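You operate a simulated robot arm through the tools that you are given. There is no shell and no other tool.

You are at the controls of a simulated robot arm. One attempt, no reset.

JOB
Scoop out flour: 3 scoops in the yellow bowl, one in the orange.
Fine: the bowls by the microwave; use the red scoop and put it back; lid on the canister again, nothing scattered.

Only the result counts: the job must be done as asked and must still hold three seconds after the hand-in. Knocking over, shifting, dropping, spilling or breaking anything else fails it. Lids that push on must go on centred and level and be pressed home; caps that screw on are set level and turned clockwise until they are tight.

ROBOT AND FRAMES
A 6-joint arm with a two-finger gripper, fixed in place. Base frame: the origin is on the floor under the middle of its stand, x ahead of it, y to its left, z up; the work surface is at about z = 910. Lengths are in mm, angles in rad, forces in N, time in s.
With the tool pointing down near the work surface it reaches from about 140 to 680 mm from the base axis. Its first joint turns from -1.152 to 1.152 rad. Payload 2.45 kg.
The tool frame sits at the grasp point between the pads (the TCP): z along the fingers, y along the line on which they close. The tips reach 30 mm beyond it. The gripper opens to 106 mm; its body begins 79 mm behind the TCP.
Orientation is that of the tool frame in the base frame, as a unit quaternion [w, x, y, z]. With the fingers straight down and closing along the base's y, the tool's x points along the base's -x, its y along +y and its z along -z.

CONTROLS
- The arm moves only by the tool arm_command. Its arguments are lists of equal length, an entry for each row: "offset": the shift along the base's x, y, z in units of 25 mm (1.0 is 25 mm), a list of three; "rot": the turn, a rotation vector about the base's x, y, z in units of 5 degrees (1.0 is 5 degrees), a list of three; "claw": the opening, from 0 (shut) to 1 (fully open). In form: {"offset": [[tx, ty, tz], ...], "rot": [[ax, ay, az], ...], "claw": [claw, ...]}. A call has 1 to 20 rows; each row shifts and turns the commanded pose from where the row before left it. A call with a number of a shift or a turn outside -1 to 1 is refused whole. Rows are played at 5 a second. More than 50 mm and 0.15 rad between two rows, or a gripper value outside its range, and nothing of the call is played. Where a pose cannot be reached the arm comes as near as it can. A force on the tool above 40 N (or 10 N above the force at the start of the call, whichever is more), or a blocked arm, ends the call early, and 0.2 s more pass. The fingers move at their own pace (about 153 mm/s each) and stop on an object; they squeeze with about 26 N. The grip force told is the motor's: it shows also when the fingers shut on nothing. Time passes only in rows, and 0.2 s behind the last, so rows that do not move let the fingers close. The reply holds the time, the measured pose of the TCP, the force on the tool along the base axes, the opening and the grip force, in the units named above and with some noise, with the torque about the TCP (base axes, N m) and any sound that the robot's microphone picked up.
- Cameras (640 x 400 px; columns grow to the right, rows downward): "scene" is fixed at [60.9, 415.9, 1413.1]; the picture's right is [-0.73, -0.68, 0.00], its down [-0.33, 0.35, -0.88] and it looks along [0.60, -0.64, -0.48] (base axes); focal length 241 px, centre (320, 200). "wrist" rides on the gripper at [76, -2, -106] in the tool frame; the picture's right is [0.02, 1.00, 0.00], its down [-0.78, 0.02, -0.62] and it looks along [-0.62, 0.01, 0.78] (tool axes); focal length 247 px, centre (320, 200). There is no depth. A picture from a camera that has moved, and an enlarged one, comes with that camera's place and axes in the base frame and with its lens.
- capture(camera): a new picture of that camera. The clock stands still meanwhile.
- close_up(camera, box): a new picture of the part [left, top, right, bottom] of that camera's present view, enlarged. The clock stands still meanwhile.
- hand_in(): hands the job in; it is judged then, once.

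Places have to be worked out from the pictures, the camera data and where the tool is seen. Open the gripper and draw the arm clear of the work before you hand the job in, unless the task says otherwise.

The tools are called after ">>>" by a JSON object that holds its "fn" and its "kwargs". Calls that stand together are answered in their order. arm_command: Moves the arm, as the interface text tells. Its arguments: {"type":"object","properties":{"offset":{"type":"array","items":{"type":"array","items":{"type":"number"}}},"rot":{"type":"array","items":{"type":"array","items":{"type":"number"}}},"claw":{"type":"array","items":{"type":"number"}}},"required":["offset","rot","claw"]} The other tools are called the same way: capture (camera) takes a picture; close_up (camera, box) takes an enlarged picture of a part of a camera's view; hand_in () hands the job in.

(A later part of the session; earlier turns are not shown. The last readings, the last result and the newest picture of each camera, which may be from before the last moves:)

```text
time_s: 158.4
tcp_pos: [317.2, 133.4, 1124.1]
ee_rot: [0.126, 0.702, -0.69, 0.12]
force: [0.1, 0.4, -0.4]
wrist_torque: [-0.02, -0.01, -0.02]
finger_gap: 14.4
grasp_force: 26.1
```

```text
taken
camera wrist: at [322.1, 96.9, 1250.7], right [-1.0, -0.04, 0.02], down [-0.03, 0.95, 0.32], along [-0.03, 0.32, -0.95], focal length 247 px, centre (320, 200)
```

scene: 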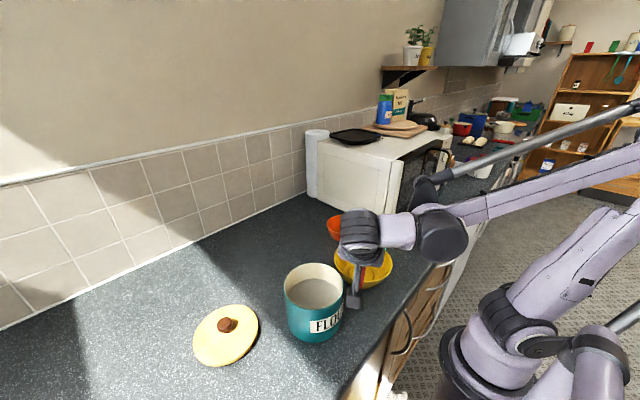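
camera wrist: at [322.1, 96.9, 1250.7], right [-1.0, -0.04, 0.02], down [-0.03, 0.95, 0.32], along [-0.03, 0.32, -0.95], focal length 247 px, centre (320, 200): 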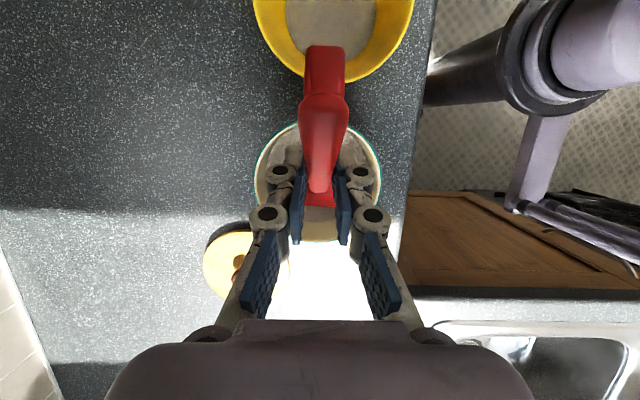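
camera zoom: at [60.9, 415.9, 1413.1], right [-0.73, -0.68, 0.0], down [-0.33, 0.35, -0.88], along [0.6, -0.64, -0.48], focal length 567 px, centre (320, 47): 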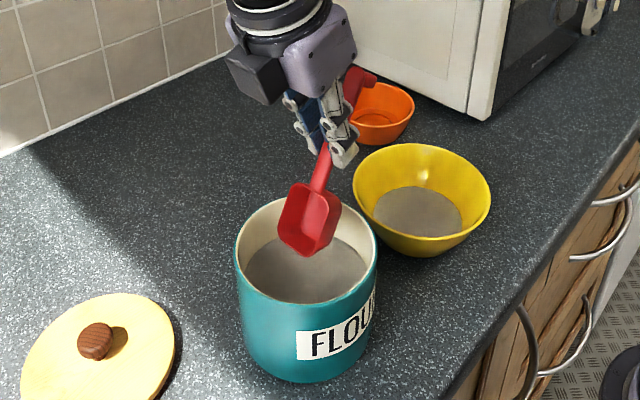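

Same starting pose as before. I repeat the dip, 3 mm deeper because the flour level has dropped a little, and the sweep.

>>> {"fn": "arm_command", "kwargs": {"offset": [[0, 0.04, -1], [0, 0, -1], [0, 0, -0.8], [0, 0, -0.5], [0, 0, -0.35], [0, 0, -0.25], [0, -0.052, -0.194], [0, -0.052, -0.194], [0, -0.082, -0.058], [0, -0.082, -0.058], [0, 0, 0]], "rot": [[0, 0, 0], [0, 0, 0], [0, 0, 0], [0, 0, 0], [0, 0, 0], [0, 0, 0], [1, 0, 0], [1, 0, 0], [0.8, 0, 0], [0.8, 0, 0], [0, 0, 0]], "claw": [0, 0, 0, 0, 0, 0, 0, 0, 0, 0, 0]}}

>>> {"fn": "close_up", "kwargs": {"camera": "scene", "box": [270, 210, 380, 340]}}

```text
time_s: 160.8
tcp_pos: [317.4, 129.0, 1015.2]
ee_rot: [0.013, 0.715, -0.699, 0.01]
force: [-1.8, 4.4, 0.9]
wrist_torque: [-0.05, -0.01, 0.0]
finger_gap: 13.9
grasp_force: 26.0
```

```text
3.08 times, centred on (325, 275) of scene
camera zoom: at [60.9, 416.0, 1413.1], right [-0.73, -0.68, 0.0], down [-0.33, 0.35, -0.88], along [0.6, -0.64, -0.48], focal length 742 px, centre (305, -31)
```

zoom: 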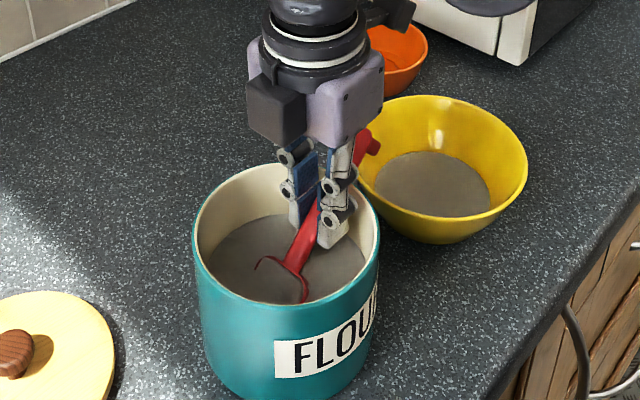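

A light side force of 4.4 N shows, so the handle or a finger is just touching the canister's rim. I relieve it at once by rising 3 mm and shifting 2 mm in +y.

>>> {"fn": "arm_command", "kwargs": {"offset": [[0, 0.08, 0.12], [0, 0, 0]], "rot": [[0, 0, 0], [0, 0, 0]], "claw": [0, 0]}}

>>> {"fn": "close_up", "kwargs": {"camera": "scene", "box": [300, 230, 360, 290]}}

>>> {"fn": "capture", "kwargs": {"camera": "wrist"}}

```text
time_s: 161.4
tcp_pos: [317.9, 128.7, 1018.1]
ee_rot: [0.014, 0.714, -0.7, 0.011]
force: [0.1, -0.1, -0.2]
wrist_torque: [-0.01, -0.03, 0.01]
finger_gap: 14.2
grasp_force: 25.1
```

```text
6.67 times, centred on (330, 260) of scene
camera zoom: at [60.9, 415.9, 1413.1], right [-0.73, -0.68, 0.0], down [-0.33, 0.35, -0.88], along [0.6, -0.64, -0.48], focal length 1607 px, centre (253, -200)
```

zoom: 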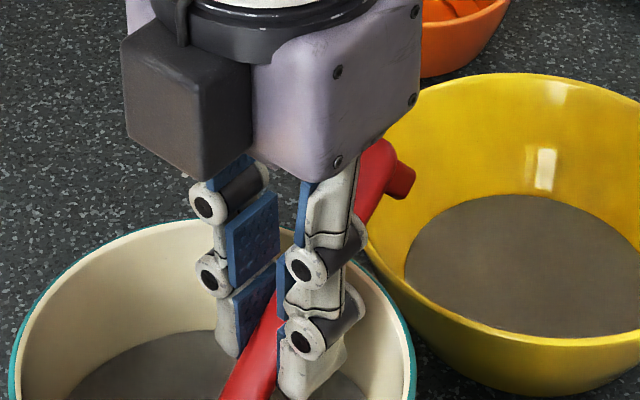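

```text
taken
camera wrist: at [322.5, 55.4, 1127.3], right [-1.0, -0.04, 0.01], down [-0.03, 0.8, 0.59], along [-0.03, 0.59, -0.8], focal length 247 px, centre (320, 200)
```

wrist: 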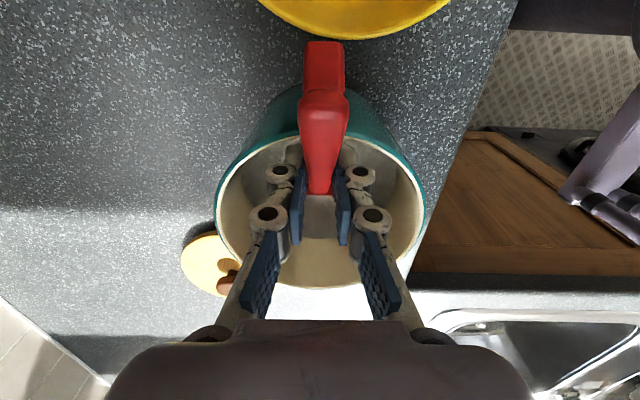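

The force is gone and the canister has not moved. I continue levelling out of the flour as before.

>>> {"fn": "arm_command", "kwargs": {"offset": [[0, -0.064, 0.122], [0, -0.064, 0.122], [0, -0.11, 0.108], [0, -0.11, 0.108], [0, -0.124, 0.088], [0, -0.124, 0.088], [0, -0.098, 0.054], [0, -0.098, 0.054], [0, -0.072, 0.012], [0, -0.072, 0.012], [0, -0.048, 0.12], [0, 0, 0.2], [0, 0, 0]], "rot": [[0.6, 0, 0], [0.6, 0, 0], [0.6, 0, 0], [0.6, 0, 0], [0.8, 0, 0], [0.8, 0, 0], [0.8, 0, 0], [0.8, 0, 0], [0.9, 0, 0], [0.9, 0, 0], [1, 0, 0], [0, 0, 0], [0, 0, 0]], "claw": [0, 0, 0, 0, 0, 0, 0, 0, 0, 0, 0, 0, 0]}}

>>> {"fn": "close_up", "kwargs": {"camera": "scene", "box": [270, 210, 380, 340]}}

>>> {"fn": "close_up", "kwargs": {"camera": "scene", "box": [290, 250, 360, 305]}}

```text
time_s: 164.2
tcp_pos: [318.1, 105.2, 1045.8]
ee_rot: [-0.243, 0.672, -0.657, -0.242]
force: [0.3, 0.6, -0.8]
wrist_torque: [0.0, 0.02, -0.04]
finger_gap: 14.2
grasp_force: 26.0
```

```text
3.08 times, centred on (325, 275) of scene
camera zoom: at [60.9, 415.9, 1413.1], right [-0.73, -0.68, 0.0], down [-0.33, 0.35, -0.88], along [0.6, -0.64, -0.48], focal length 742 px, centre (305, -31)
```

zoom: 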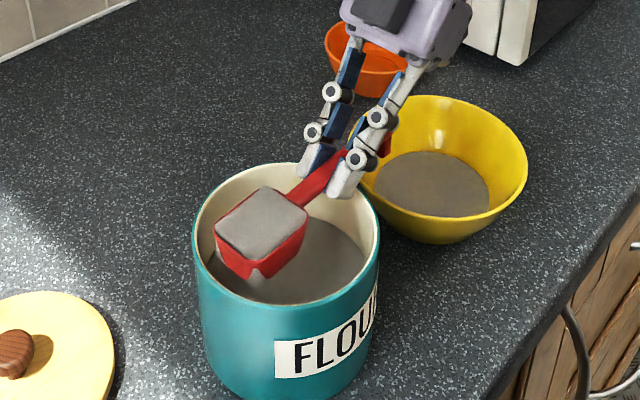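

```text
7.27 times, centred on (325, 278) of scene
camera zoom: at [60.9, 415.9, 1413.1], right [-0.73, -0.68, 0.0], down [-0.33, 0.35, -0.88], along [0.6, -0.64, -0.48], focal length 1753 px, centre (284, -364)
```

zoom: 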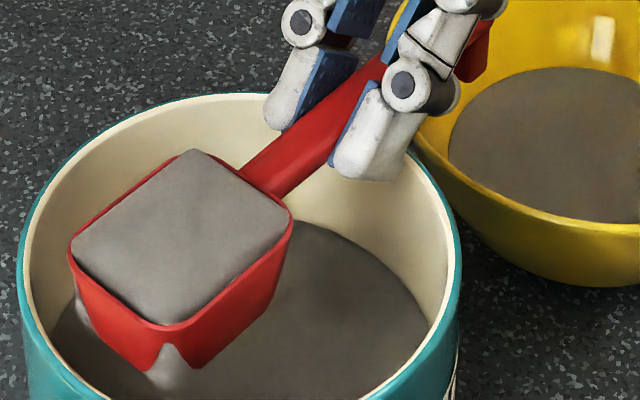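

The second scoop is full. I lift it, and carry it toward the yellow bowl while pitching it only 25° (it held without loss at over 50° before), which keeps the hand nearly upright.

>>> {"fn": "arm_command", "kwargs": {"offset": [[0, 0, 0.4], [0, 0, 0.5], [0, 0, 0.5], [0, 0, 0.4], [0, 0, 0.2], [0, 0, 0]], "rot": [[0, 0, 0], [0, 0, 0], [0, 0, 0], [0, 0, 0], [0, 0, 0], [0, 0, 0]], "claw": [0, 0, 0, 0, 0, 0]}}

>>> {"fn": "arm_command", "kwargs": {"offset": [[-0.026, -0.3, 0], [-0.026, -0.478, 0], [-0.026, -0.478, 0], [-0.026, -0.478, 0], [-0.026, -0.478, 0], [-0.026, -0.478, 0], [-0.026, -0.478, 0], [-0.026, -0.478, -0.05], [-0.026, -0.478, -0.05], [-0.026, -0.478, -0.05], [-0.026, -0.478, -0.05], [-0.026, -0.478, -0.05], [-0.026, -0.478, -0.1], [-0.026, -0.478, -0.1], [-0.026, -0.478, -0.1], [-0.026, -0.478, -0.1], [-0.026, -0.478, -0.1], [-0.026, -0.478, -0.1], [-0.026, -0.17, 0], [0, 0, 0]], "rot": [[-0.5, 0, 0], [-0.5, 0, 0], [-0.5, 0, 0], [-0.5, 0, 0], [-0.5, 0, 0], [-0.5, 0, 0], [-0.5, 0, 0], [-0.5, 0, 0], [-0.5, 0, 0], [-0.5, 0, 0], [0, 0, 0], [0, 0, 0], [0, 0, 0], [0, 0, 0], [0, 0, 0], [0, 0, 0], [0, 0, 0], [0, 0, 0], [0, 0, 0], [0, 0, 0]], "claw": [0, 0, 0, 0, 0, 0, 0, 0, 0, 0, 0, 0, 0, 0, 0, 0, 0, 0, 0, 0]}}

>>> {"fn": "close_up", "kwargs": {"camera": "scene", "box": [280, 160, 440, 310]}}

>>> {"fn": "capture", "kwargs": {"camera": "wrist"}}

```text
time_s: 165.6
tcp_pos: [318.0, 105.4, 1095.2]
ee_rot: [-0.243, 0.672, -0.657, -0.24]
force: [-0.3, 0.6, -0.1]
wrist_torque: [0.0, 0.0, 0.0]
finger_gap: 14.0
grasp_force: 26.2
```

```text
time_s: 169.8
tcp_pos: [303.5, -109.9, 1075.1]
ee_rot: [-0.092, 0.709, -0.693, -0.092]
force: [-0.1, -0.3, 0.1]
wrist_torque: [-0.04, 0.01, 0.0]
finger_gap: 14.0
grasp_force: 25.8
```

```text
2.67 times, centred on (360, 235) of scene
camera zoom: at [60.9, 415.9, 1413.1], right [-0.73, -0.68, 0.0], down [-0.33, 0.35, -0.88], along [0.6, -0.64, -0.48], focal length 643 px, centre (213, 107)
```

zoom: 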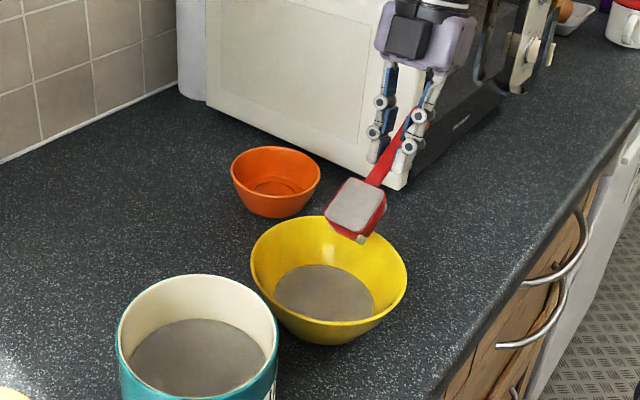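

```text
taken
camera wrist: at [308.6, -211.6, 1157.3], right [-1.0, -0.04, -0.01], down [-0.03, 0.6, 0.8], along [-0.03, 0.8, -0.6], focal length 247 px, centre (320, 200)
```

wrist: 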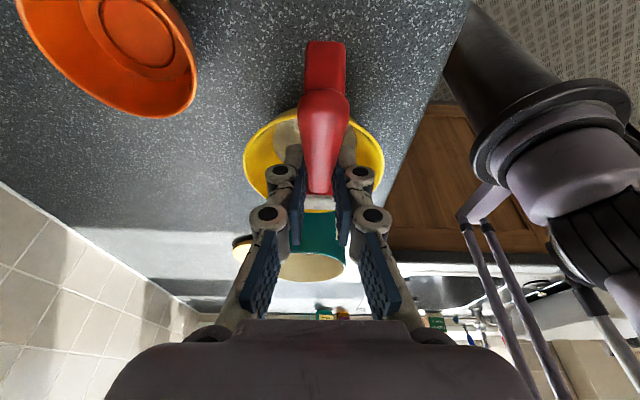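

The scoop hangs aligned over the yellow bowl with the flour intact. Now I pitch it about its lip down to 80°.

>>> {"fn": "arm_command", "kwargs": {"offset": [[0.04, 0.208, -0.08], [0.04, 0.232, -0.104], [0.04, 0.256, -0.12], [0.04, 0.28, -0.148], [0.04, 0.3, 0.232], [0, 0.32, 0.2], [0, 0.34, 0.172], [0, 0.348, 0.144], [0, 0.364, 0.112], [0, 0.368, 0.08], [0, 0.376, 0.048], [0, 0, 0]], "rot": [[-1, 0, 0], [-1, 0, 0], [-1, 0, 0], [-1, 0, 0], [-1, 0, 0], [-1, 0, 0], [-1, 0, 0], [-1, 0, 0], [-1, 0, 0], [-1, 0, 0], [-1, 0, 0], [0, 0, 0]], "claw": [0, 0, 0, 0, 0, 0, 0, 0, 0, 0, 0, 0]}}

>>> {"fn": "close_up", "kwargs": {"camera": "scene", "box": [280, 160, 440, 310]}}

>>> {"fn": "capture", "kwargs": {"camera": "wrist"}}

```text
time_s: 172.4
tcp_pos: [308.8, -24.6, 1087.9]
ee_rot: [0.246, 0.671, -0.658, 0.239]
force: [0.1, 0.0, 0.9]
wrist_torque: [0.02, -0.02, 0.0]
finger_gap: 14.1
grasp_force: 26.2
```

```text
2.67 times, centred on (360, 235) of scene
camera zoom: at [60.9, 415.9, 1413.1], right [-0.73, -0.68, 0.0], down [-0.33, 0.35, -0.88], along [0.6, -0.64, -0.48], focal length 643 px, centre (213, 107)
```

zoom: 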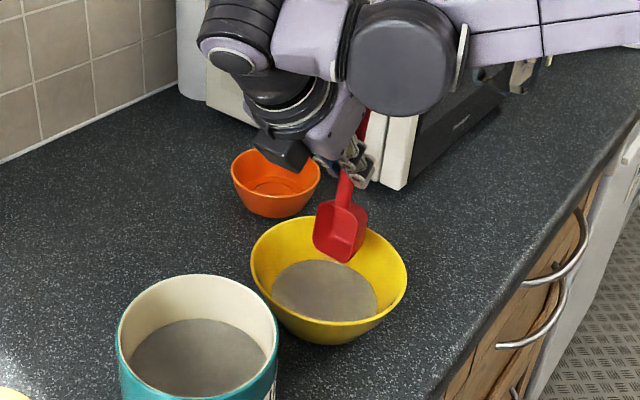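

```text
taken
camera wrist: at [314.4, -15.0, 1218.6], right [-1.0, -0.03, 0.03], down [-0.03, 1.0, -0.03], along [-0.03, -0.03, -1.0], focal length 247 px, centre (320, 200)
```

wrist: 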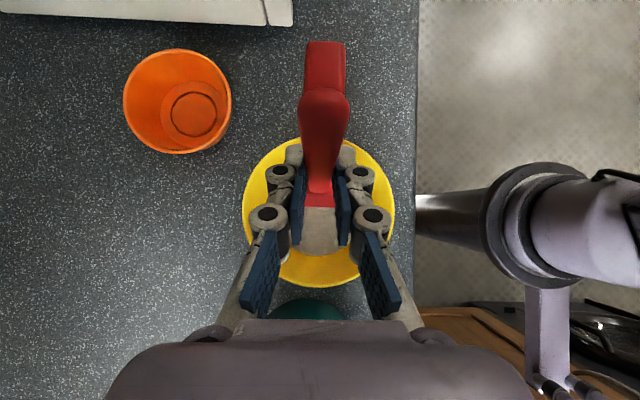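

The second portion is in. I check the cup and surroundings closely.

>>> {"fn": "close_up", "kwargs": {"camera": "scene", "box": [335, 200, 405, 290]}}

>>> {"fn": "close_up", "kwargs": {"camera": "wrist", "box": [100, 30, 430, 320]}}

```text
4.44 times, centred on (370, 245) of scene
camera zoom: at [60.9, 415.9, 1413.1], right [-0.73, -0.68, 0.0], down [-0.33, 0.35, -0.88], along [0.6, -0.64, -0.48], focal length 1072 px, centre (98, 0)
```

zoom: 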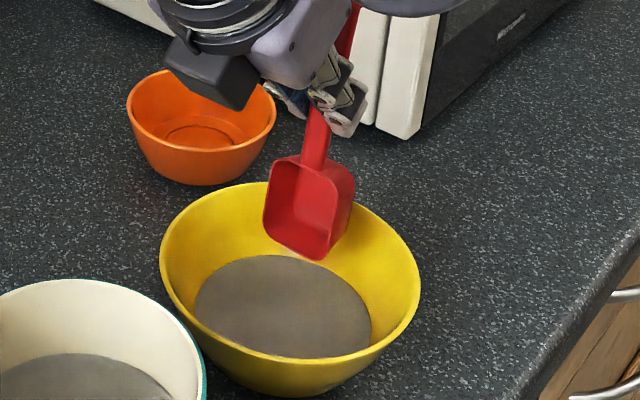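

```text
1.38 times, centred on (265, 175) of wrist
camera zoom: at [314.4, -15.0, 1218.6], right [-1.0, -0.03, 0.03], down [-0.03, 1.0, -0.03], along [-0.03, -0.03, -1.0], focal length 341 px, centre (396, 234)
```

zoom: 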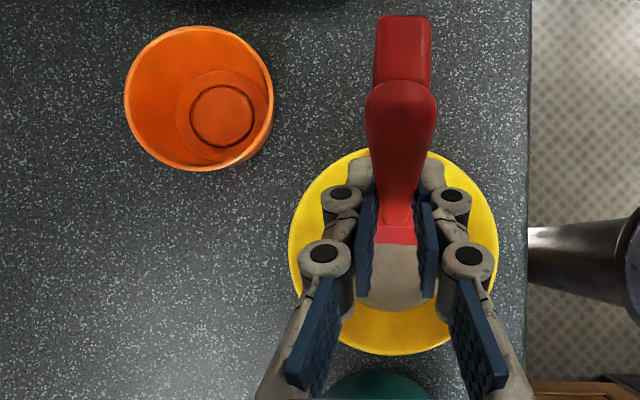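

Cup empty again and nothing spilled. I rise, return the pitch to 60° and go back over the canister for the third scoop.

>>> {"fn": "arm_command", "kwargs": {"offset": [[0, 0, 0.7], [0, 0, 0.7], [0, 0, 0.5], [0, 0, 0.4], [0.035, 0.6, 0.2], [0.04, 0.8, 0], [0.04, 0.8, 0], [0.04, 0.8, -0.1], [0.04, 0.8, -0.15], [0.04, 0.8, -0.2], [0.04, 0.8, -0.2], [0.04, 0.7, -0.2], [0.035, 0.224, -0.18], [0, 0, 0]], "rot": [[1, 0, 0], [1, 0, 0], [1, 0, 0], [1, 0, 0], [0, 0, -0.1], [0, 0, -0.1], [0, 0, 0], [0, 0, 0], [0, 0, 0], [0, 0, 0], [0, 0, 0], [0, 0, 0], [0, 0, 0], [0, 0, 0]], "claw": [0, 0, 0, 0, 0, 0, 0, 0, 0, 0, 0, 0, 0, 0]}}

>>> {"fn": "close_up", "kwargs": {"camera": "scene", "box": [250, 180, 390, 350]}}

>>> {"fn": "capture", "kwargs": {"camera": "wrist"}}

```text
time_s: 175.4
tcp_pos: [317.2, 133.1, 1126.5]
ee_rot: [0.127, 0.698, -0.695, 0.119]
force: [0.0, 0.6, -0.8]
wrist_torque: [-0.02, -0.04, 0.04]
finger_gap: 14.3
grasp_force: 26.4
```

```text
2.35 times, centred on (320, 265) of scene
camera zoom: at [60.9, 415.9, 1413.1], right [-0.73, -0.68, 0.0], down [-0.33, 0.35, -0.88], along [0.6, -0.64, -0.48], focal length 567 px, centre (320, 47)
```

zoom: 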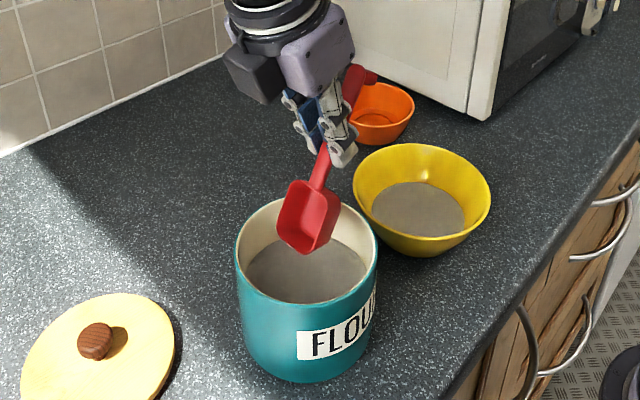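

```text
taken
camera wrist: at [321.9, 97.4, 1251.1], right [-1.0, -0.02, 0.02], down [-0.01, 0.95, 0.32], along [-0.02, 0.32, -0.95], focal length 247 px, centre (320, 200)
```

wrist: 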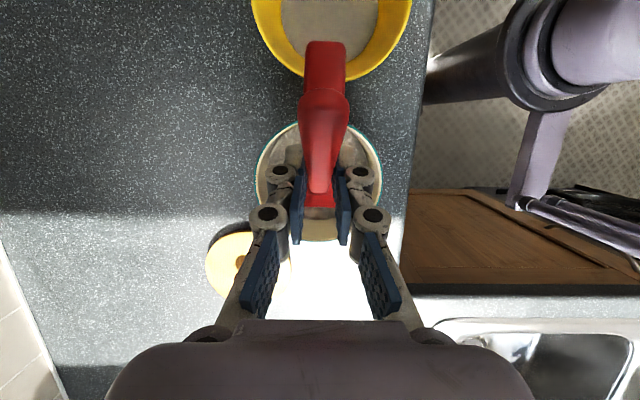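

The flour surface is now about z 962, and the handle must stay a little higher over the rim than last time. I dip for the third scoop with an adjusted path and check the force midway.

>>> {"fn": "arm_command", "kwargs": {"offset": [[0, 0.02, -1], [0, 0, -1], [0, 0, -0.9], [0, 0, -0.5], [0, 0, -0.34], [0, 0, -0.2], [0, -0.052, -0.114], [0, -0.052, -0.114], [0, 0.092, -0.092], [0, -0.096, 0.056], [0, 0, 0]], "rot": [[-0.3, 0, 0], [0, 0, 0], [0, 0, 0], [0, 0, 0], [0, 0, 0], [0, 0, 0], [1, 0, 0], [1, 0, 0], [0.8, 0, 0], [0.8, 0, 0], [0, 0, 0]], "claw": [0, 0, 0, 0, 0, 0, 0, 0, 0, 0, 0]}}

>>> {"fn": "close_up", "kwargs": {"camera": "scene", "box": [270, 210, 380, 340]}}

```text
time_s: 177.8
tcp_pos: [318.8, 130.1, 1018.7]
ee_rot: [0.025, 0.709, -0.705, 0.017]
force: [-0.1, 0.5, -0.9]
wrist_torque: [-0.01, 0.0, 0.0]
finger_gap: 14.0
grasp_force: 25.8
```

```text
3.08 times, centred on (325, 275) of scene
camera zoom: at [60.9, 415.9, 1413.1], right [-0.73, -0.68, 0.0], down [-0.33, 0.35, -0.88], along [0.6, -0.64, -0.48], focal length 742 px, centre (305, -31)
```

zoom: 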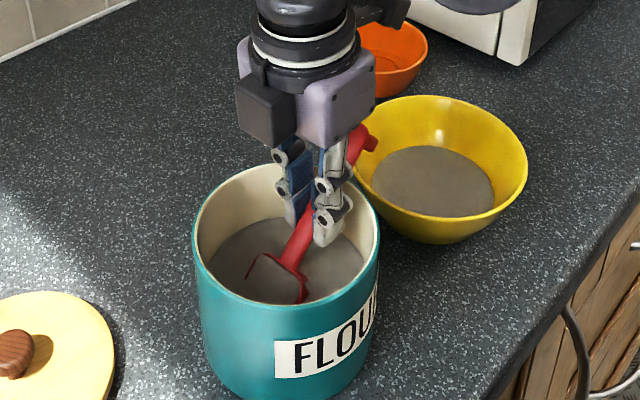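

No contact force, and the cup is already holding flour. I continue out and level.

>>> {"fn": "arm_command", "kwargs": {"offset": [[0, -0.124, 0.142], [0, -0.124, 0.142], [0, -0.11, 0.108], [0, -0.11, 0.108], [0, -0.124, 0.088], [0, -0.124, 0.088], [0, -0.118, 0.054], [0, -0.118, 0.054], [0, -0.072, 0.032], [0, -0.072, 0.032], [0, -0.048, 0.08], [0, 0, 0.2], [0, 0, 0]], "rot": [[0.6, 0, 0], [0.6, 0, 0], [0.6, 0, 0], [0.6, 0, 0], [0.8, 0, 0], [0.8, 0, 0], [0.8, 0, 0], [0.8, 0, 0], [0.9, 0, 0], [0.9, 0, 0], [1, 0, 0], [0, 0, 0], [0, 0, 0]], "claw": [0, 0, 0, 0, 0, 0, 0, 0, 0, 0, 0, 0, 0]}}

>>> {"fn": "close_up", "kwargs": {"camera": "scene", "box": [290, 250, 360, 305]}}

>>> {"fn": "close_up", "kwargs": {"camera": "scene", "box": [270, 210, 380, 340]}}

```text
time_s: 180.6
tcp_pos: [318.7, 104.0, 1047.3]
ee_rot: [-0.23, 0.67, -0.665, -0.236]
force: [-0.3, 0.0, -0.4]
wrist_torque: [0.01, 0.0, 0.0]
finger_gap: 13.9
grasp_force: 26.1
```

```text
7.27 times, centred on (325, 278) of scene
camera zoom: at [60.9, 415.9, 1413.1], right [-0.73, -0.68, 0.0], down [-0.33, 0.35, -0.88], along [0.6, -0.64, -0.48], focal length 1753 px, centre (284, -364)
```

zoom: 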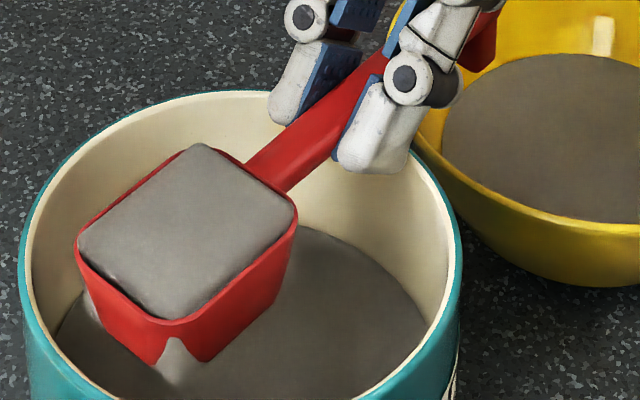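

```text
3.08 times, centred on (325, 275) of scene
camera zoom: at [60.9, 415.9, 1413.1], right [-0.73, -0.68, 0.0], down [-0.33, 0.35, -0.88], along [0.6, -0.64, -0.48], focal length 742 px, centre (305, -31)
```

zoom: 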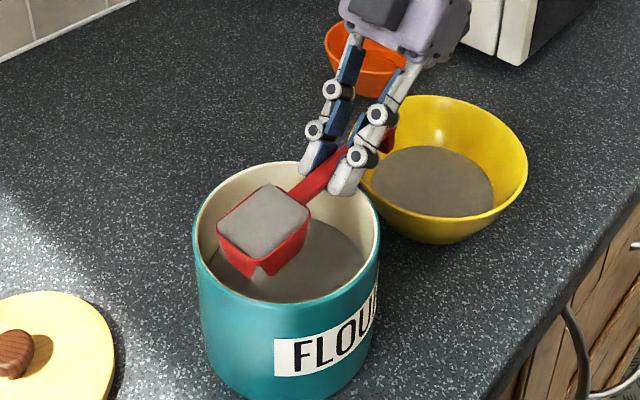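

The third scoop is full. I carry it to the yellow bowl the same way.

>>> {"fn": "arm_command", "kwargs": {"offset": [[0, 0, 0.4], [0, 0, 0.5], [0, 0, 0.5], [0, 0, 0.4], [0, 0, 0.2], [0, 0, 0]], "rot": [[0, 0, 0], [0, 0, 0], [0, 0, 0], [0, 0, 0], [0, 0, 0], [0, 0, 0]], "claw": [0, 0, 0, 0, 0, 0]}}

>>> {"fn": "arm_command", "kwargs": {"offset": [[-0.02, -0.3, 0], [-0.02, -0.478, 0], [-0.02, -0.478, 0], [-0.02, -0.478, 0], [-0.02, -0.478, 0], [-0.02, -0.478, 0], [-0.02, -0.478, 0], [-0.02, -0.478, -0.05], [-0.02, -0.478, -0.05], [-0.02, -0.478, -0.05], [-0.02, -0.478, -0.05], [-0.02, -0.478, -0.05], [-0.02, -0.478, -0.1], [-0.02, -0.478, -0.1], [-0.02, -0.478, -0.1], [-0.02, -0.478, -0.1], [-0.02, -0.478, -0.1], [-0.02, -0.478, -0.1], [-0.02, -0.1, 0], [0, 0, 0]], "rot": [[-0.5, 0, 0], [-0.5, 0, 0], [-0.5, 0, 0], [-0.5, 0, 0], [-0.5, 0, 0], [-0.5, 0, 0], [-0.5, 0, 0], [-0.5, 0, 0], [-0.5, 0, 0], [-0.5, 0, 0], [0, 0, 0], [0, 0, 0], [0, 0, 0], [0, 0, 0], [0, 0, 0], [0, 0, 0], [0, 0, 0], [0, 0, 0], [0, 0, 0], [0, 0, 0]], "claw": [0, 0, 0, 0, 0, 0, 0, 0, 0, 0, 0, 0, 0, 0, 0, 0, 0, 0, 0, 0]}}

>>> {"fn": "close_up", "kwargs": {"camera": "scene", "box": [280, 160, 440, 310]}}

>>> {"fn": "capture", "kwargs": {"camera": "wrist"}}

```text
time_s: 182.0
tcp_pos: [318.3, 104.6, 1097.2]
ee_rot: [-0.23, 0.67, -0.665, -0.235]
force: [-0.2, 0.3, -0.2]
wrist_torque: [0.0, 0.0, 0.02]
finger_gap: 14.1
grasp_force: 25.9
```

```text
time_s: 186.2
tcp_pos: [309.1, -108.4, 1076.2]
ee_rot: [-0.079, 0.705, -0.7, -0.086]
force: [0.7, 0.6, 0.0]
wrist_torque: [-0.02, 0.0, 0.01]
finger_gap: 14.1
grasp_force: 26.1
```

```text
2.67 times, centred on (360, 235) of scene
camera zoom: at [60.9, 415.9, 1413.1], right [-0.73, -0.68, 0.0], down [-0.33, 0.35, -0.88], along [0.6, -0.64, -0.48], focal length 643 px, centre (213, 107)
```

zoom: 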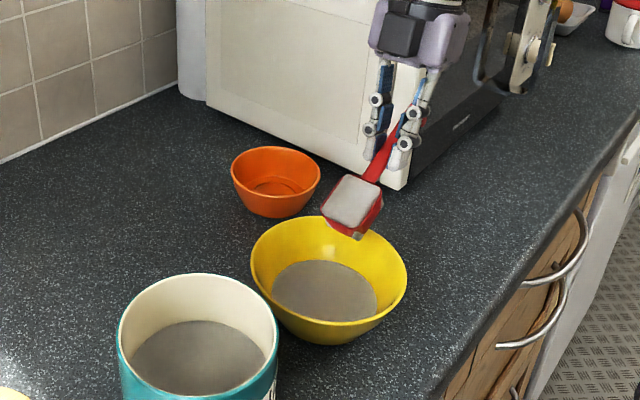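

```text
taken
camera wrist: at [312.5, -208.8, 1161.6], right [-1.0, -0.03, 0.0], down [-0.01, 0.62, 0.79], along [-0.02, 0.79, -0.62], focal length 247 px, centre (320, 200)
```

wrist: 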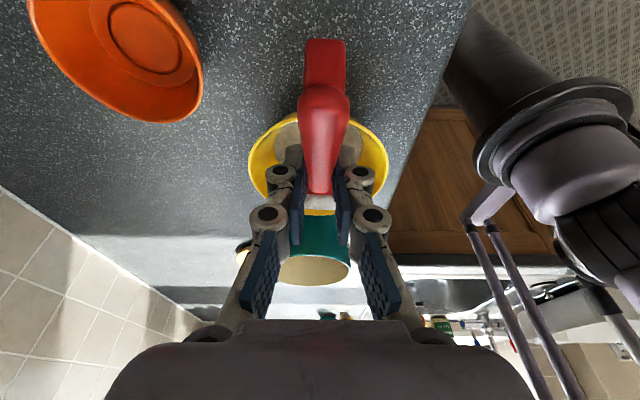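

Flour intact and the scoop is centred on the bowl. I tip it about the lip as before.

>>> {"fn": "arm_command", "kwargs": {"offset": [[0, 0.208, -0.08], [0, 0.232, -0.104], [0, 0.256, -0.12], [0, 0.28, -0.148], [0, 0.3, 0.232], [0, 0.32, 0.2], [0, 0.34, 0.172], [0, 0.348, 0.144], [0, 0.364, 0.112], [0, 0.368, 0.08], [0, 0.376, 0.048], [0, 0, 0]], "rot": [[-1, 0, 0], [-1, 0, 0], [-1, 0, 0], [-1, 0, 0], [-1, 0, 0], [-1, 0, 0], [-1, 0, 0], [-1, 0, 0], [-1, 0, 0], [-1, 0, 0], [-1, 0, 0], [0, 0, 0]], "claw": [0, 0, 0, 0, 0, 0, 0, 0, 0, 0, 0, 0]}}

>>> {"fn": "close_up", "kwargs": {"camera": "scene", "box": [320, 200, 410, 290]}}

>>> {"fn": "capture", "kwargs": {"camera": "wrist"}}

```text
time_s: 188.8
tcp_pos: [308.9, -23.9, 1090.5]
ee_rot: [-0.255, -0.661, 0.661, -0.247]
force: [-0.2, 1.0, 0.0]
wrist_torque: [0.0, 0.0, -0.01]
finger_gap: 14.0
grasp_force: 25.3
```

```text
4.44 times, centred on (365, 245) of scene
camera zoom: at [60.9, 415.9, 1413.1], right [-0.73, -0.68, 0.0], down [-0.33, 0.35, -0.88], along [0.6, -0.64, -0.48], focal length 1072 px, centre (120, 0)
```

zoom: 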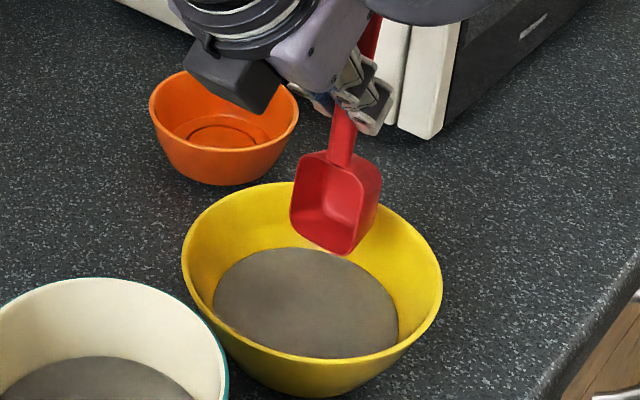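

```text
taken
camera wrist: at [312.1, -11.4, 1220.1], right [-1.0, -0.01, 0.02], down [-0.01, 1.0, -0.06], along [-0.02, -0.06, -1.0], focal length 247 px, centre (320, 200)
```

wrist: 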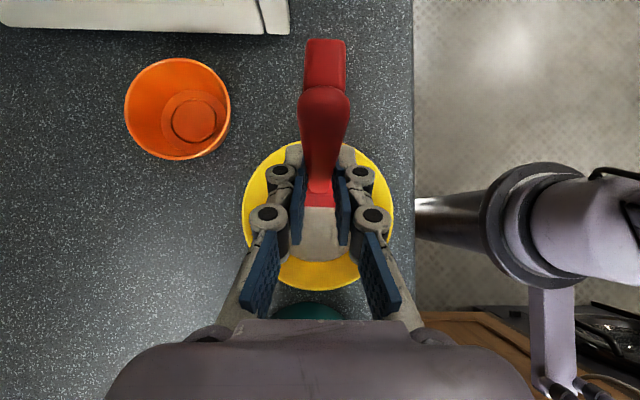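

Three portions are in the yellow bowl, clean. I return over the canister for the fourth scoop, meant for the orange bowl at about (462,-124).

>>> {"fn": "arm_command", "kwargs": {"offset": [[0, 0, 0.7], [0, 0, 0.7], [0, 0, 0.5], [0, 0, 0.4], [0.035, 0.6, 0.1], [0.04, 0.8, 0], [0.04, 0.8, 0], [0.04, 0.8, -0.1], [0.04, 0.8, -0.15], [0.04, 0.8, -0.2], [0.04, 0.8, -0.2], [0.03, 0.7, -0.2], [0.02, 0.2, -0.18], [0, 0, 0]], "rot": [[1, 0, 0], [1, 0, 0], [1, 0, 0], [0.8, 0, 0], [0, 0, 0], [0, 0, 0], [0, 0, 0], [0, 0, 0], [0, 0, 0], [0, 0, 0], [0, 0, 0], [0, 0, 0], [0, 0, 0], [0, 0, 0]], "claw": [0, 0, 0, 0, 0, 0, 0, 0, 0, 0, 0, 0, 0, 0]}}

>>> {"fn": "close_up", "kwargs": {"camera": "scene", "box": [250, 180, 390, 350]}}

>>> {"fn": "capture", "kwargs": {"camera": "wrist"}}

```text
time_s: 191.8
tcp_pos: [317.5, 133.6, 1125.1]
ee_rot: [0.142, 0.694, -0.693, 0.134]
force: [-1.2, -0.2, -0.9]
wrist_torque: [0.01, 0.02, 0.0]
finger_gap: 14.1
grasp_force: 25.6
```

```text
2.35 times, centred on (320, 265) of scene
camera zoom: at [60.9, 415.9, 1413.1], right [-0.73, -0.68, 0.0], down [-0.33, 0.35, -0.88], along [0.6, -0.64, -0.48], focal length 567 px, centre (320, 47)
```

zoom: 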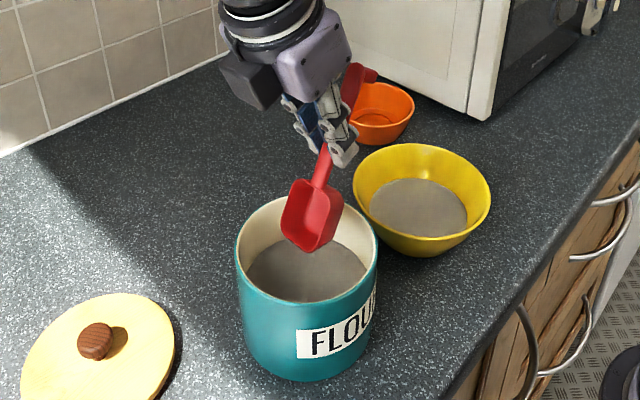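

```text
taken
camera wrist: at [321.6, 102.8, 1252.2], right [-1.0, -0.02, 0.02], down [-0.01, 0.96, 0.27], along [-0.02, 0.27, -0.96], focal length 247 px, centre (320, 200)
```

wrist: 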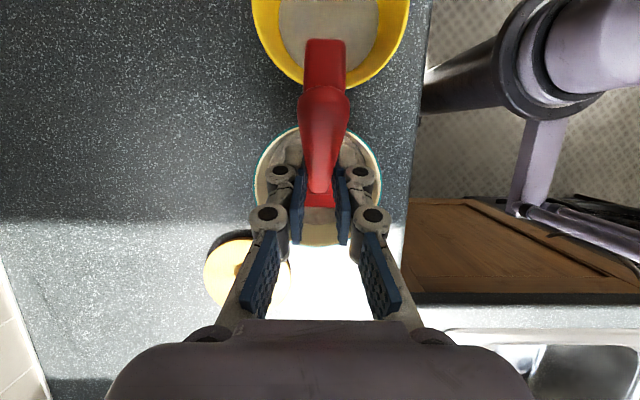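

Start pose is right (actual pitch about 60°). I repeat the dip that worked.

>>> {"fn": "arm_command", "kwargs": {"offset": [[0, 0.02, -1], [0, 0, -1], [0, 0, -0.9], [0, 0, -0.5], [0, 0, -0.34], [0, 0, -0.18], [0, -0.052, -0.114], [0, -0.052, -0.114], [0, 0.092, -0.092], [0, -0.096, 0.056], [0, 0, 0]], "rot": [[0, 0, 0], [0, 0, 0], [0, 0, 0], [0, 0, 0], [0, 0, 0], [0, 0, 0], [1, 0, 0], [1, 0, 0], [0.8, 0, 0], [0.8, 0, 0], [0, 0, 0]], "claw": [0, 0, 0, 0, 0, 0, 0, 0, 0, 0, 0]}}

>>> {"fn": "close_up", "kwargs": {"camera": "scene", "box": [270, 210, 380, 340]}}

```text
time_s: 194.2
tcp_pos: [316.7, 131.5, 1018.0]
ee_rot: [0.03, 0.709, -0.705, 0.024]
force: [0.7, -0.6, 0.2]
wrist_torque: [0.03, -0.02, 0.03]
finger_gap: 14.4
grasp_force: 26.2
```

```text
3.08 times, centred on (325, 275) of scene
camera zoom: at [60.9, 415.9, 1413.1], right [-0.73, -0.68, 0.0], down [-0.33, 0.35, -0.88], along [0.6, -0.64, -0.48], focal length 742 px, centre (305, -31)
```

zoom: 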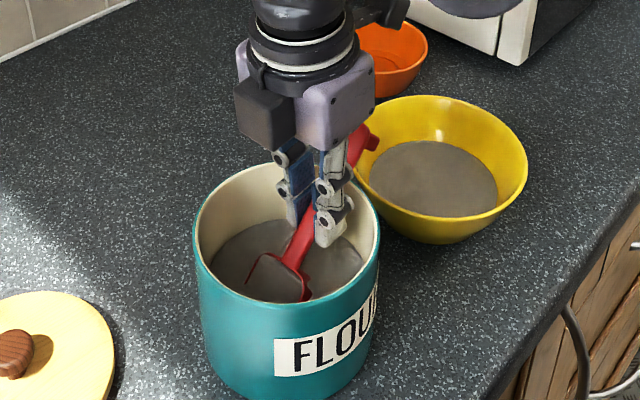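

No contact force. I bring it out and level as before.

>>> {"fn": "arm_command", "kwargs": {"offset": [[0, -0.124, 0.142], [0, -0.124, 0.142], [0, -0.11, 0.108], [0, -0.11, 0.108], [0, -0.124, 0.088], [0, -0.124, 0.088], [0, -0.118, 0.054], [0, -0.118, 0.054], [0, -0.072, 0.032], [0, -0.072, 0.032], [0, -0.048, 0.08], [0, 0, 0.2], [0, 0, 0]], "rot": [[0.6, 0, 0], [0.6, 0, 0], [0.6, 0, 0], [0.6, 0, 0], [0.8, 0, 0], [0.8, 0, 0], [0.8, 0, 0], [0.8, 0, 0], [0.9, 0, 0], [0.9, 0, 0], [1, 0, 0], [0, 0, 0], [0, 0, 0]], "claw": [0, 0, 0, 0, 0, 0, 0, 0, 0, 0, 0, 0, 0]}}

>>> {"fn": "close_up", "kwargs": {"camera": "scene", "box": [290, 250, 360, 305]}}

>>> {"fn": "capture", "kwargs": {"camera": "wrist"}}

```text
time_s: 197.0
tcp_pos: [318.2, 102.2, 1047.8]
ee_rot: [-0.224, 0.672, -0.667, -0.23]
force: [0.0, -0.6, 0.5]
wrist_torque: [0.0, -0.01, 0.03]
finger_gap: 13.8
grasp_force: 26.5
```

```text
7.27 times, centred on (325, 278) of scene
camera zoom: at [60.9, 415.9, 1413.1], right [-0.73, -0.68, 0.0], down [-0.33, 0.35, -0.88], along [0.6, -0.64, -0.48], focal length 1753 px, centre (284, -364)
```

zoom: 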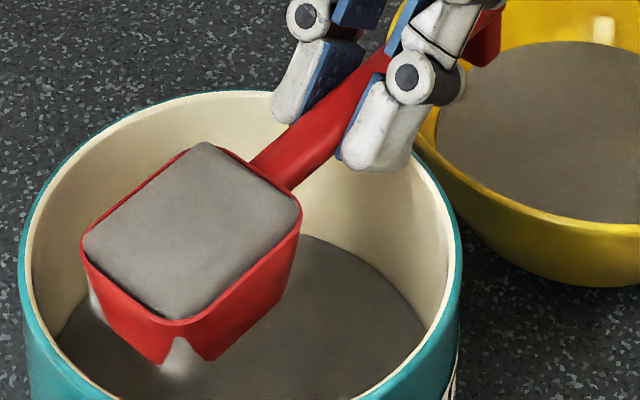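

```text
taken
camera wrist: at [321.6, -23.7, 1085.9], right [-1.0, -0.03, -0.01], down [-0.01, 0.24, 0.97], along [-0.02, 0.97, -0.24], focal length 247 px, centre (320, 200)
```

wrist: 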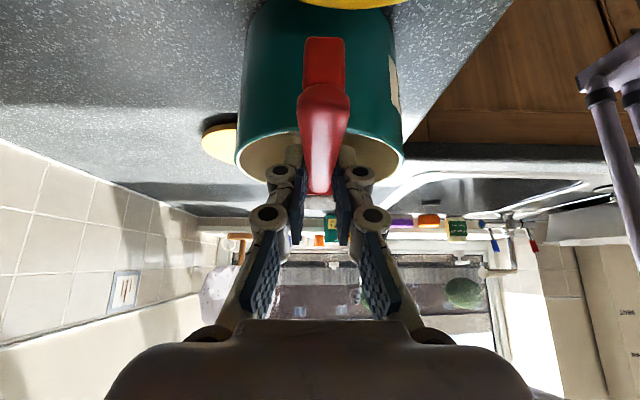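

The fourth scoop is full. I lift it to z≈1138 and swing it level to heading -75°, keeping the hand on the +y side away from the microwave.

>>> {"fn": "arm_command", "kwargs": {"offset": [[0, 0, 0.5], [0, 0, 0.8], [0, 0, 0.9], [0, 0, 0.8], [0, -0.1, 0.6], [0, -0.1, 0], [0, -0.1, 0], [-0.02, 0, 0], [-0.02, 0, 0], [-0.02, 0, 0], [-0.02, 0, 0], [-0.02, 0, 0], [-0.02, 0, 0], [-0.02, 0, 0], [-0.02, 0, 0], [-0.02, 0, 0], [-0.02, 0, 0], [-0.02, 0, 0]], "rot": [[0, 0, 0], [0, 0, 0], [0, 0, 0], [0, 0, 0], [0, 0, -0.5], [0, 0, -1], [0, 0, -1], [0, 0, -1], [0, 0, -1], [0, 0, -1], [0, 0, -1], [0, 0, -1], [0, 0, -1], [0, 0, -1], [0, 0, -1], [0, 0, -1], [0, 0, -1], [0, 0, -1]], "claw": [0, 0, 0, 0, 0, 0, 0, 0, 0, 0, 0, 0, 0, 0, 0, 0, 0, 0]}}

>>> {"fn": "arm_command", "kwargs": {"offset": [[-0.02, 0.01, 0], [-0.02, 0.01, 0], [-0.02, 0.01, 0], [-0.02, 0.01, 0], [-0.02, 0.01, 0], [0, 0.01, 0], [0, 0.01, 0], [0, 0.01, 0], [0, 0.01, 0], [0, 0.01, 0], [0, 0.01, 0], [0, 0.01, 0], [0, 0.01, 0], [0, 0.01, 0], [0, 0.01, 0], [0, 0.01, 0], [0, 0.01, 0], [0, 0, 0], [0, 0, 0], [0, 0, 0]], "rot": [[0, 0, -1], [0, 0, -1], [0, 0, -1], [0, 0, -1], [0, 0, -1], [0, 0, -1], [0, 0, -1], [0, 0, -1], [0, 0, -1], [0, 0, -1], [0, 0, -1], [0, 0, -1], [0, 0, -1], [0, 0, -1], [0, 0, -1], [0, 0, -1], [0, 0, -1], [0, 0, -1], [0, 0, -1], [0, 0, -0.6]], "claw": [0, 0, 0, 0, 0, 0, 0, 0, 0, 0, 0, 0, 0, 0, 0, 0, 0, 0, 0, 0]}}

>>> {"fn": "capture", "kwargs": {"camera": "scene"}}

>>> {"fn": "capture", "kwargs": {"camera": "wrist"}}

```text
time_s: 200.8
tcp_pos: [311.8, 94.8, 1137.0]
ee_rot: [0.315, -0.188, 0.928, 0.066]
force: [-0.3, -0.2, -0.9]
wrist_torque: [0.0, 0.03, 0.05]
finger_gap: 13.9
grasp_force: 26.0
```

```text
time_s: 205.0
tcp_pos: [309.0, 97.8, 1136.6]
ee_rot: [0.257, 0.577, 0.751, -0.194]
force: [-0.5, 0.2, -0.4]
wrist_torque: [0.03, 0.01, -0.01]
finger_gap: 14.2
grasp_force: 26.4
```

```text
taken
```

scene: 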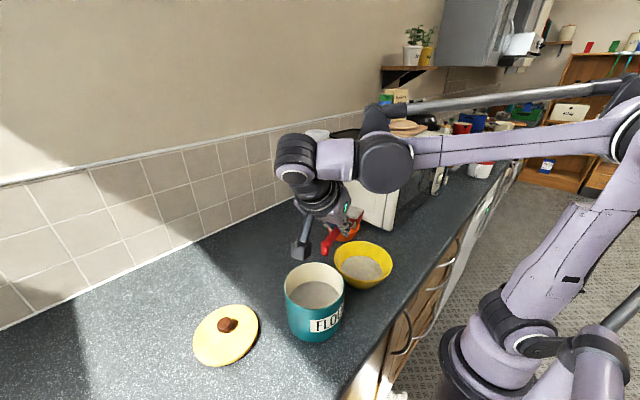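

```text
taken
camera wrist: at [275.7, 217.9, 1175.1], right [0.96, 0.27, -0.01], down [0.07, -0.23, 0.97], along [0.26, -0.93, -0.24], focal length 247 px, centre (320, 200)
```

wrist: 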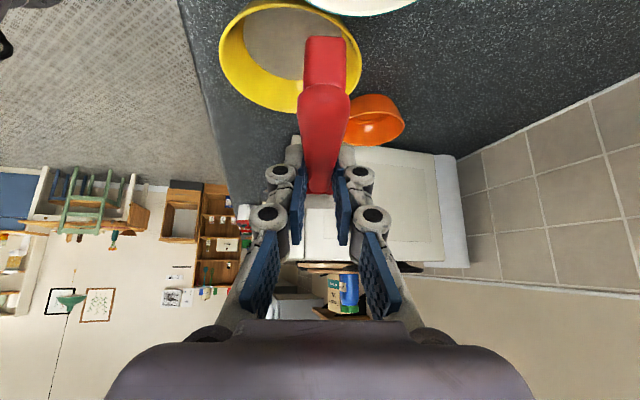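

Level, heading -75°, hand on the +y side. I carry it over to the orange bowl and lower to pouring height.

>>> {"fn": "arm_command", "kwargs": {"offset": [[0.2, -0.22, 0], [0.376, -0.411, 0], [0.376, -0.411, 0], [0.376, -0.411, 0], [0.376, -0.411, 0], [0.376, -0.411, -0.3], [0.376, -0.411, -0.4], [0.376, -0.411, -0.4], [0.376, -0.411, -0.4], [0.376, -0.411, -0.4], [0.376, -0.411, -0.4], [0.376, -0.411, -0.4], [0.376, -0.411, -0.4], [0.376, -0.411, -0.3], [0.172, -0.189, -0.06], [0, 0, 0]], "rot": [[0, 0, 0], [0, 0, 0], [0, 0, 0], [0, 0, 0], [0, 0, 0], [0, 0, 0], [0, 0, 0], [0, 0, 0], [0, 0, 0], [0, 0, 0], [0, 0, 0], [0, 0, 0], [0, 0, 0], [0, 0, 0], [0, 0, 0], [0, 0, 0]], "claw": [0, 0, 0, 0, 0, 0, 0, 0, 0, 0, 0, 0, 0, 0, 0, 0]}}

>>> {"fn": "close_up", "kwargs": {"camera": "scene", "box": [240, 160, 400, 290]}}

>>> {"fn": "capture", "kwargs": {"camera": "wrist"}}

```text
time_s: 208.4
tcp_pos: [440.1, -46.5, 1052.0]
ee_rot: [0.257, 0.576, 0.751, -0.193]
force: [-0.8, -0.3, -0.3]
wrist_torque: [0.0, 0.01, 0.01]
finger_gap: 13.9
grasp_force: 25.8
```

```text
3.08 times, centred on (320, 225) of scene
camera zoom: at [60.9, 415.9, 1413.1], right [-0.73, -0.68, 0.0], down [-0.33, 0.35, -0.88], along [0.6, -0.64, -0.48], focal length 742 px, centre (320, 123)
```

zoom: 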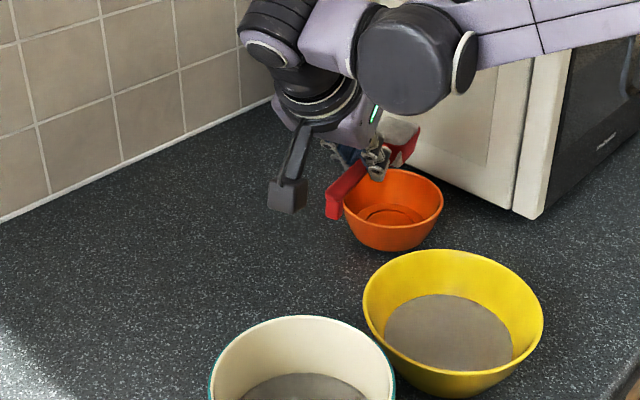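

```text
taken
camera wrist: at [406.9, 73.6, 1089.7], right [0.96, 0.28, -0.01], down [0.07, -0.23, 0.97], along [0.27, -0.93, -0.24], focal length 247 px, centre (320, 200)
```

wrist: 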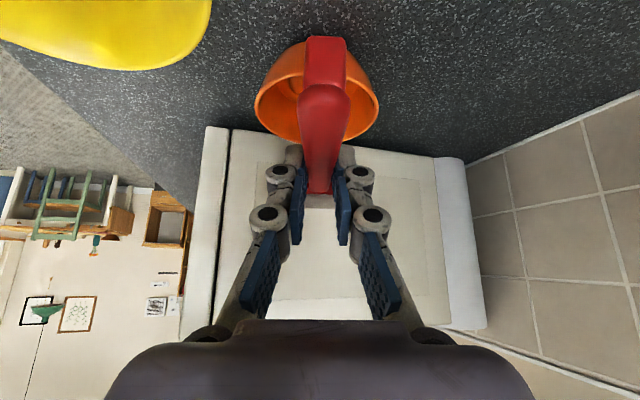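

The scoop's axis is centred over the orange bowl. I start the spin about the tool axis (first 60°), keeping the cup fixed over the bowl and lowering it.

>>> {"fn": "arm_command", "kwargs": {"offset": [[-0.1866, -0.0567, -0.1178], [-0.1818, -0.0688, -0.1069], [-0.1756, -0.0805, -0.0962], [-0.168, -0.0916, -0.0856], [-0.1593, -0.1018, -0.0753], [-0.1493, -0.1114, -0.0654], [-0.1382, -0.1201, -0.0559], [-0.1259, -0.1279, -0.047], [-0.1128, -0.1347, -0.0386], [-0.0988, -0.1405, -0.0309], [-0.084, -0.1452, -0.0238], [-0.0687, -0.1489, -0.0175]], "rot": [[-0.162, 0.588, 0.794], [-0.162, 0.588, 0.794], [-0.162, 0.588, 0.794], [-0.162, 0.588, 0.794], [-0.162, 0.588, 0.794], [-0.162, 0.588, 0.794], [-0.162, 0.588, 0.794], [-0.162, 0.588, 0.794], [-0.162, 0.588, 0.794], [-0.162, 0.588, 0.794], [-0.162, 0.588, 0.794], [-0.162, 0.588, 0.794]], "claw": [0, 0, 0, 0, 0, 0, 0, 0, 0, 0, 0, 0]}}

>>> {"fn": "close_up", "kwargs": {"camera": "scene", "box": [260, 160, 400, 280]}}

>>> {"fn": "capture", "kwargs": {"camera": "wrist"}}

```text
time_s: 211.0
tcp_pos: [400.0, -78.4, 1032.2]
ee_rot: [0.123, 0.122, 0.939, -0.296]
force: [0.1, -0.4, -0.7]
wrist_torque: [0.02, -0.01, -0.01]
finger_gap: 13.9
grasp_force: 25.8
```

```text
3.33 times, centred on (330, 220) of scene
camera zoom: at [60.9, 415.9, 1413.1], right [-0.73, -0.68, 0.0], down [-0.33, 0.35, -0.88], along [0.6, -0.64, -0.48], focal length 804 px, centre (287, 133)
```

zoom: 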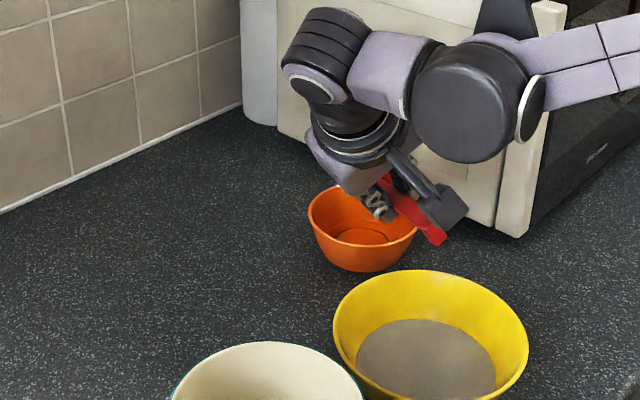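

```text
taken
camera wrist: at [311.0, -7.0, 1094.1], right [0.28, 0.8, -0.53], down [0.64, 0.26, 0.72], along [0.71, -0.55, -0.44], focal length 247 px, centre (320, 200)
```

wrist: 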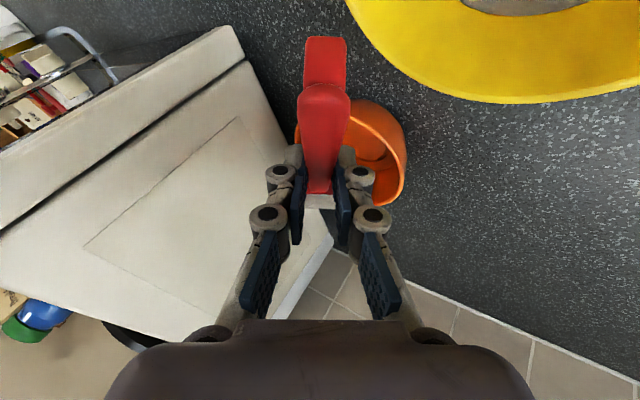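

The cup is computed to be at (462,-122), right over the bowl, flour held. I continue the spin to 100°.

>>> {"fn": "arm_command", "kwargs": {"offset": [[-0.0527, -0.1513, 0.1112], [-0.0364, -0.1526, 0.1158], [-0.0198, -0.1529, 0.1196], [-0.003, -0.1518, 0.1224], [0.0138, -0.1497, 0.1243], [0.0304, -0.1464, 0.1253], [0.0469, -0.142, 0.1253], [0.0629, -0.1365, 0.1243]], "rot": [[-0.162, 0.588, 0.794], [-0.162, 0.588, 0.794], [-0.162, 0.588, 0.794], [-0.162, 0.588, 0.794], [-0.162, 0.588, 0.794], [-0.162, 0.588, 0.794], [-0.162, 0.588, 0.794], [-0.162, 0.588, 0.794]], "claw": [0, 0, 0, 0, 0, 0, 0, 0]}}

>>> {"fn": "close_up", "kwargs": {"camera": "scene", "box": [260, 160, 400, 280]}}

>>> {"fn": "capture", "kwargs": {"camera": "wrist"}}

```text
time_s: 212.8
tcp_pos: [400.7, -109.0, 1055.4]
ee_rot: [0.014, -0.206, 0.924, -0.321]
force: [0.7, -0.1, -0.6]
wrist_torque: [-0.02, 0.01, 0.03]
finger_gap: 14.0
grasp_force: 26.0
```

```text
3.33 times, centred on (330, 220) of scene
camera zoom: at [60.9, 415.9, 1413.1], right [-0.73, -0.68, 0.0], down [-0.33, 0.35, -0.88], along [0.6, -0.64, -0.48], focal length 804 px, centre (287, 133)
```

zoom: 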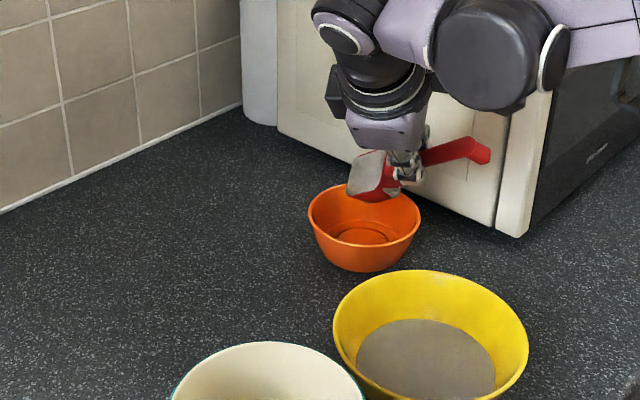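

```text
taken
camera wrist: at [314.8, -77.9, 1149.8], right [-0.39, 0.7, -0.6], down [0.61, 0.68, 0.4], along [0.69, -0.21, -0.69], focal length 247 px, centre (320, 200)
```

wrist: 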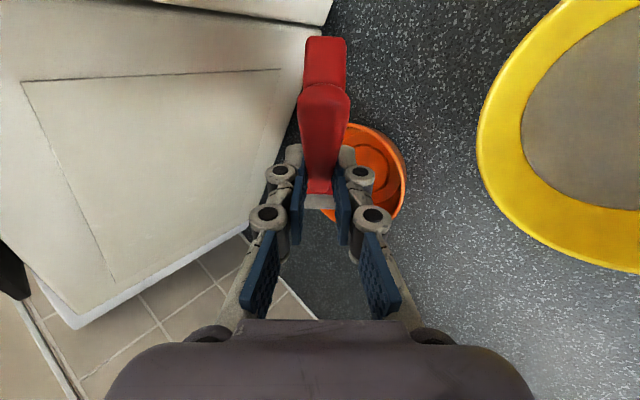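

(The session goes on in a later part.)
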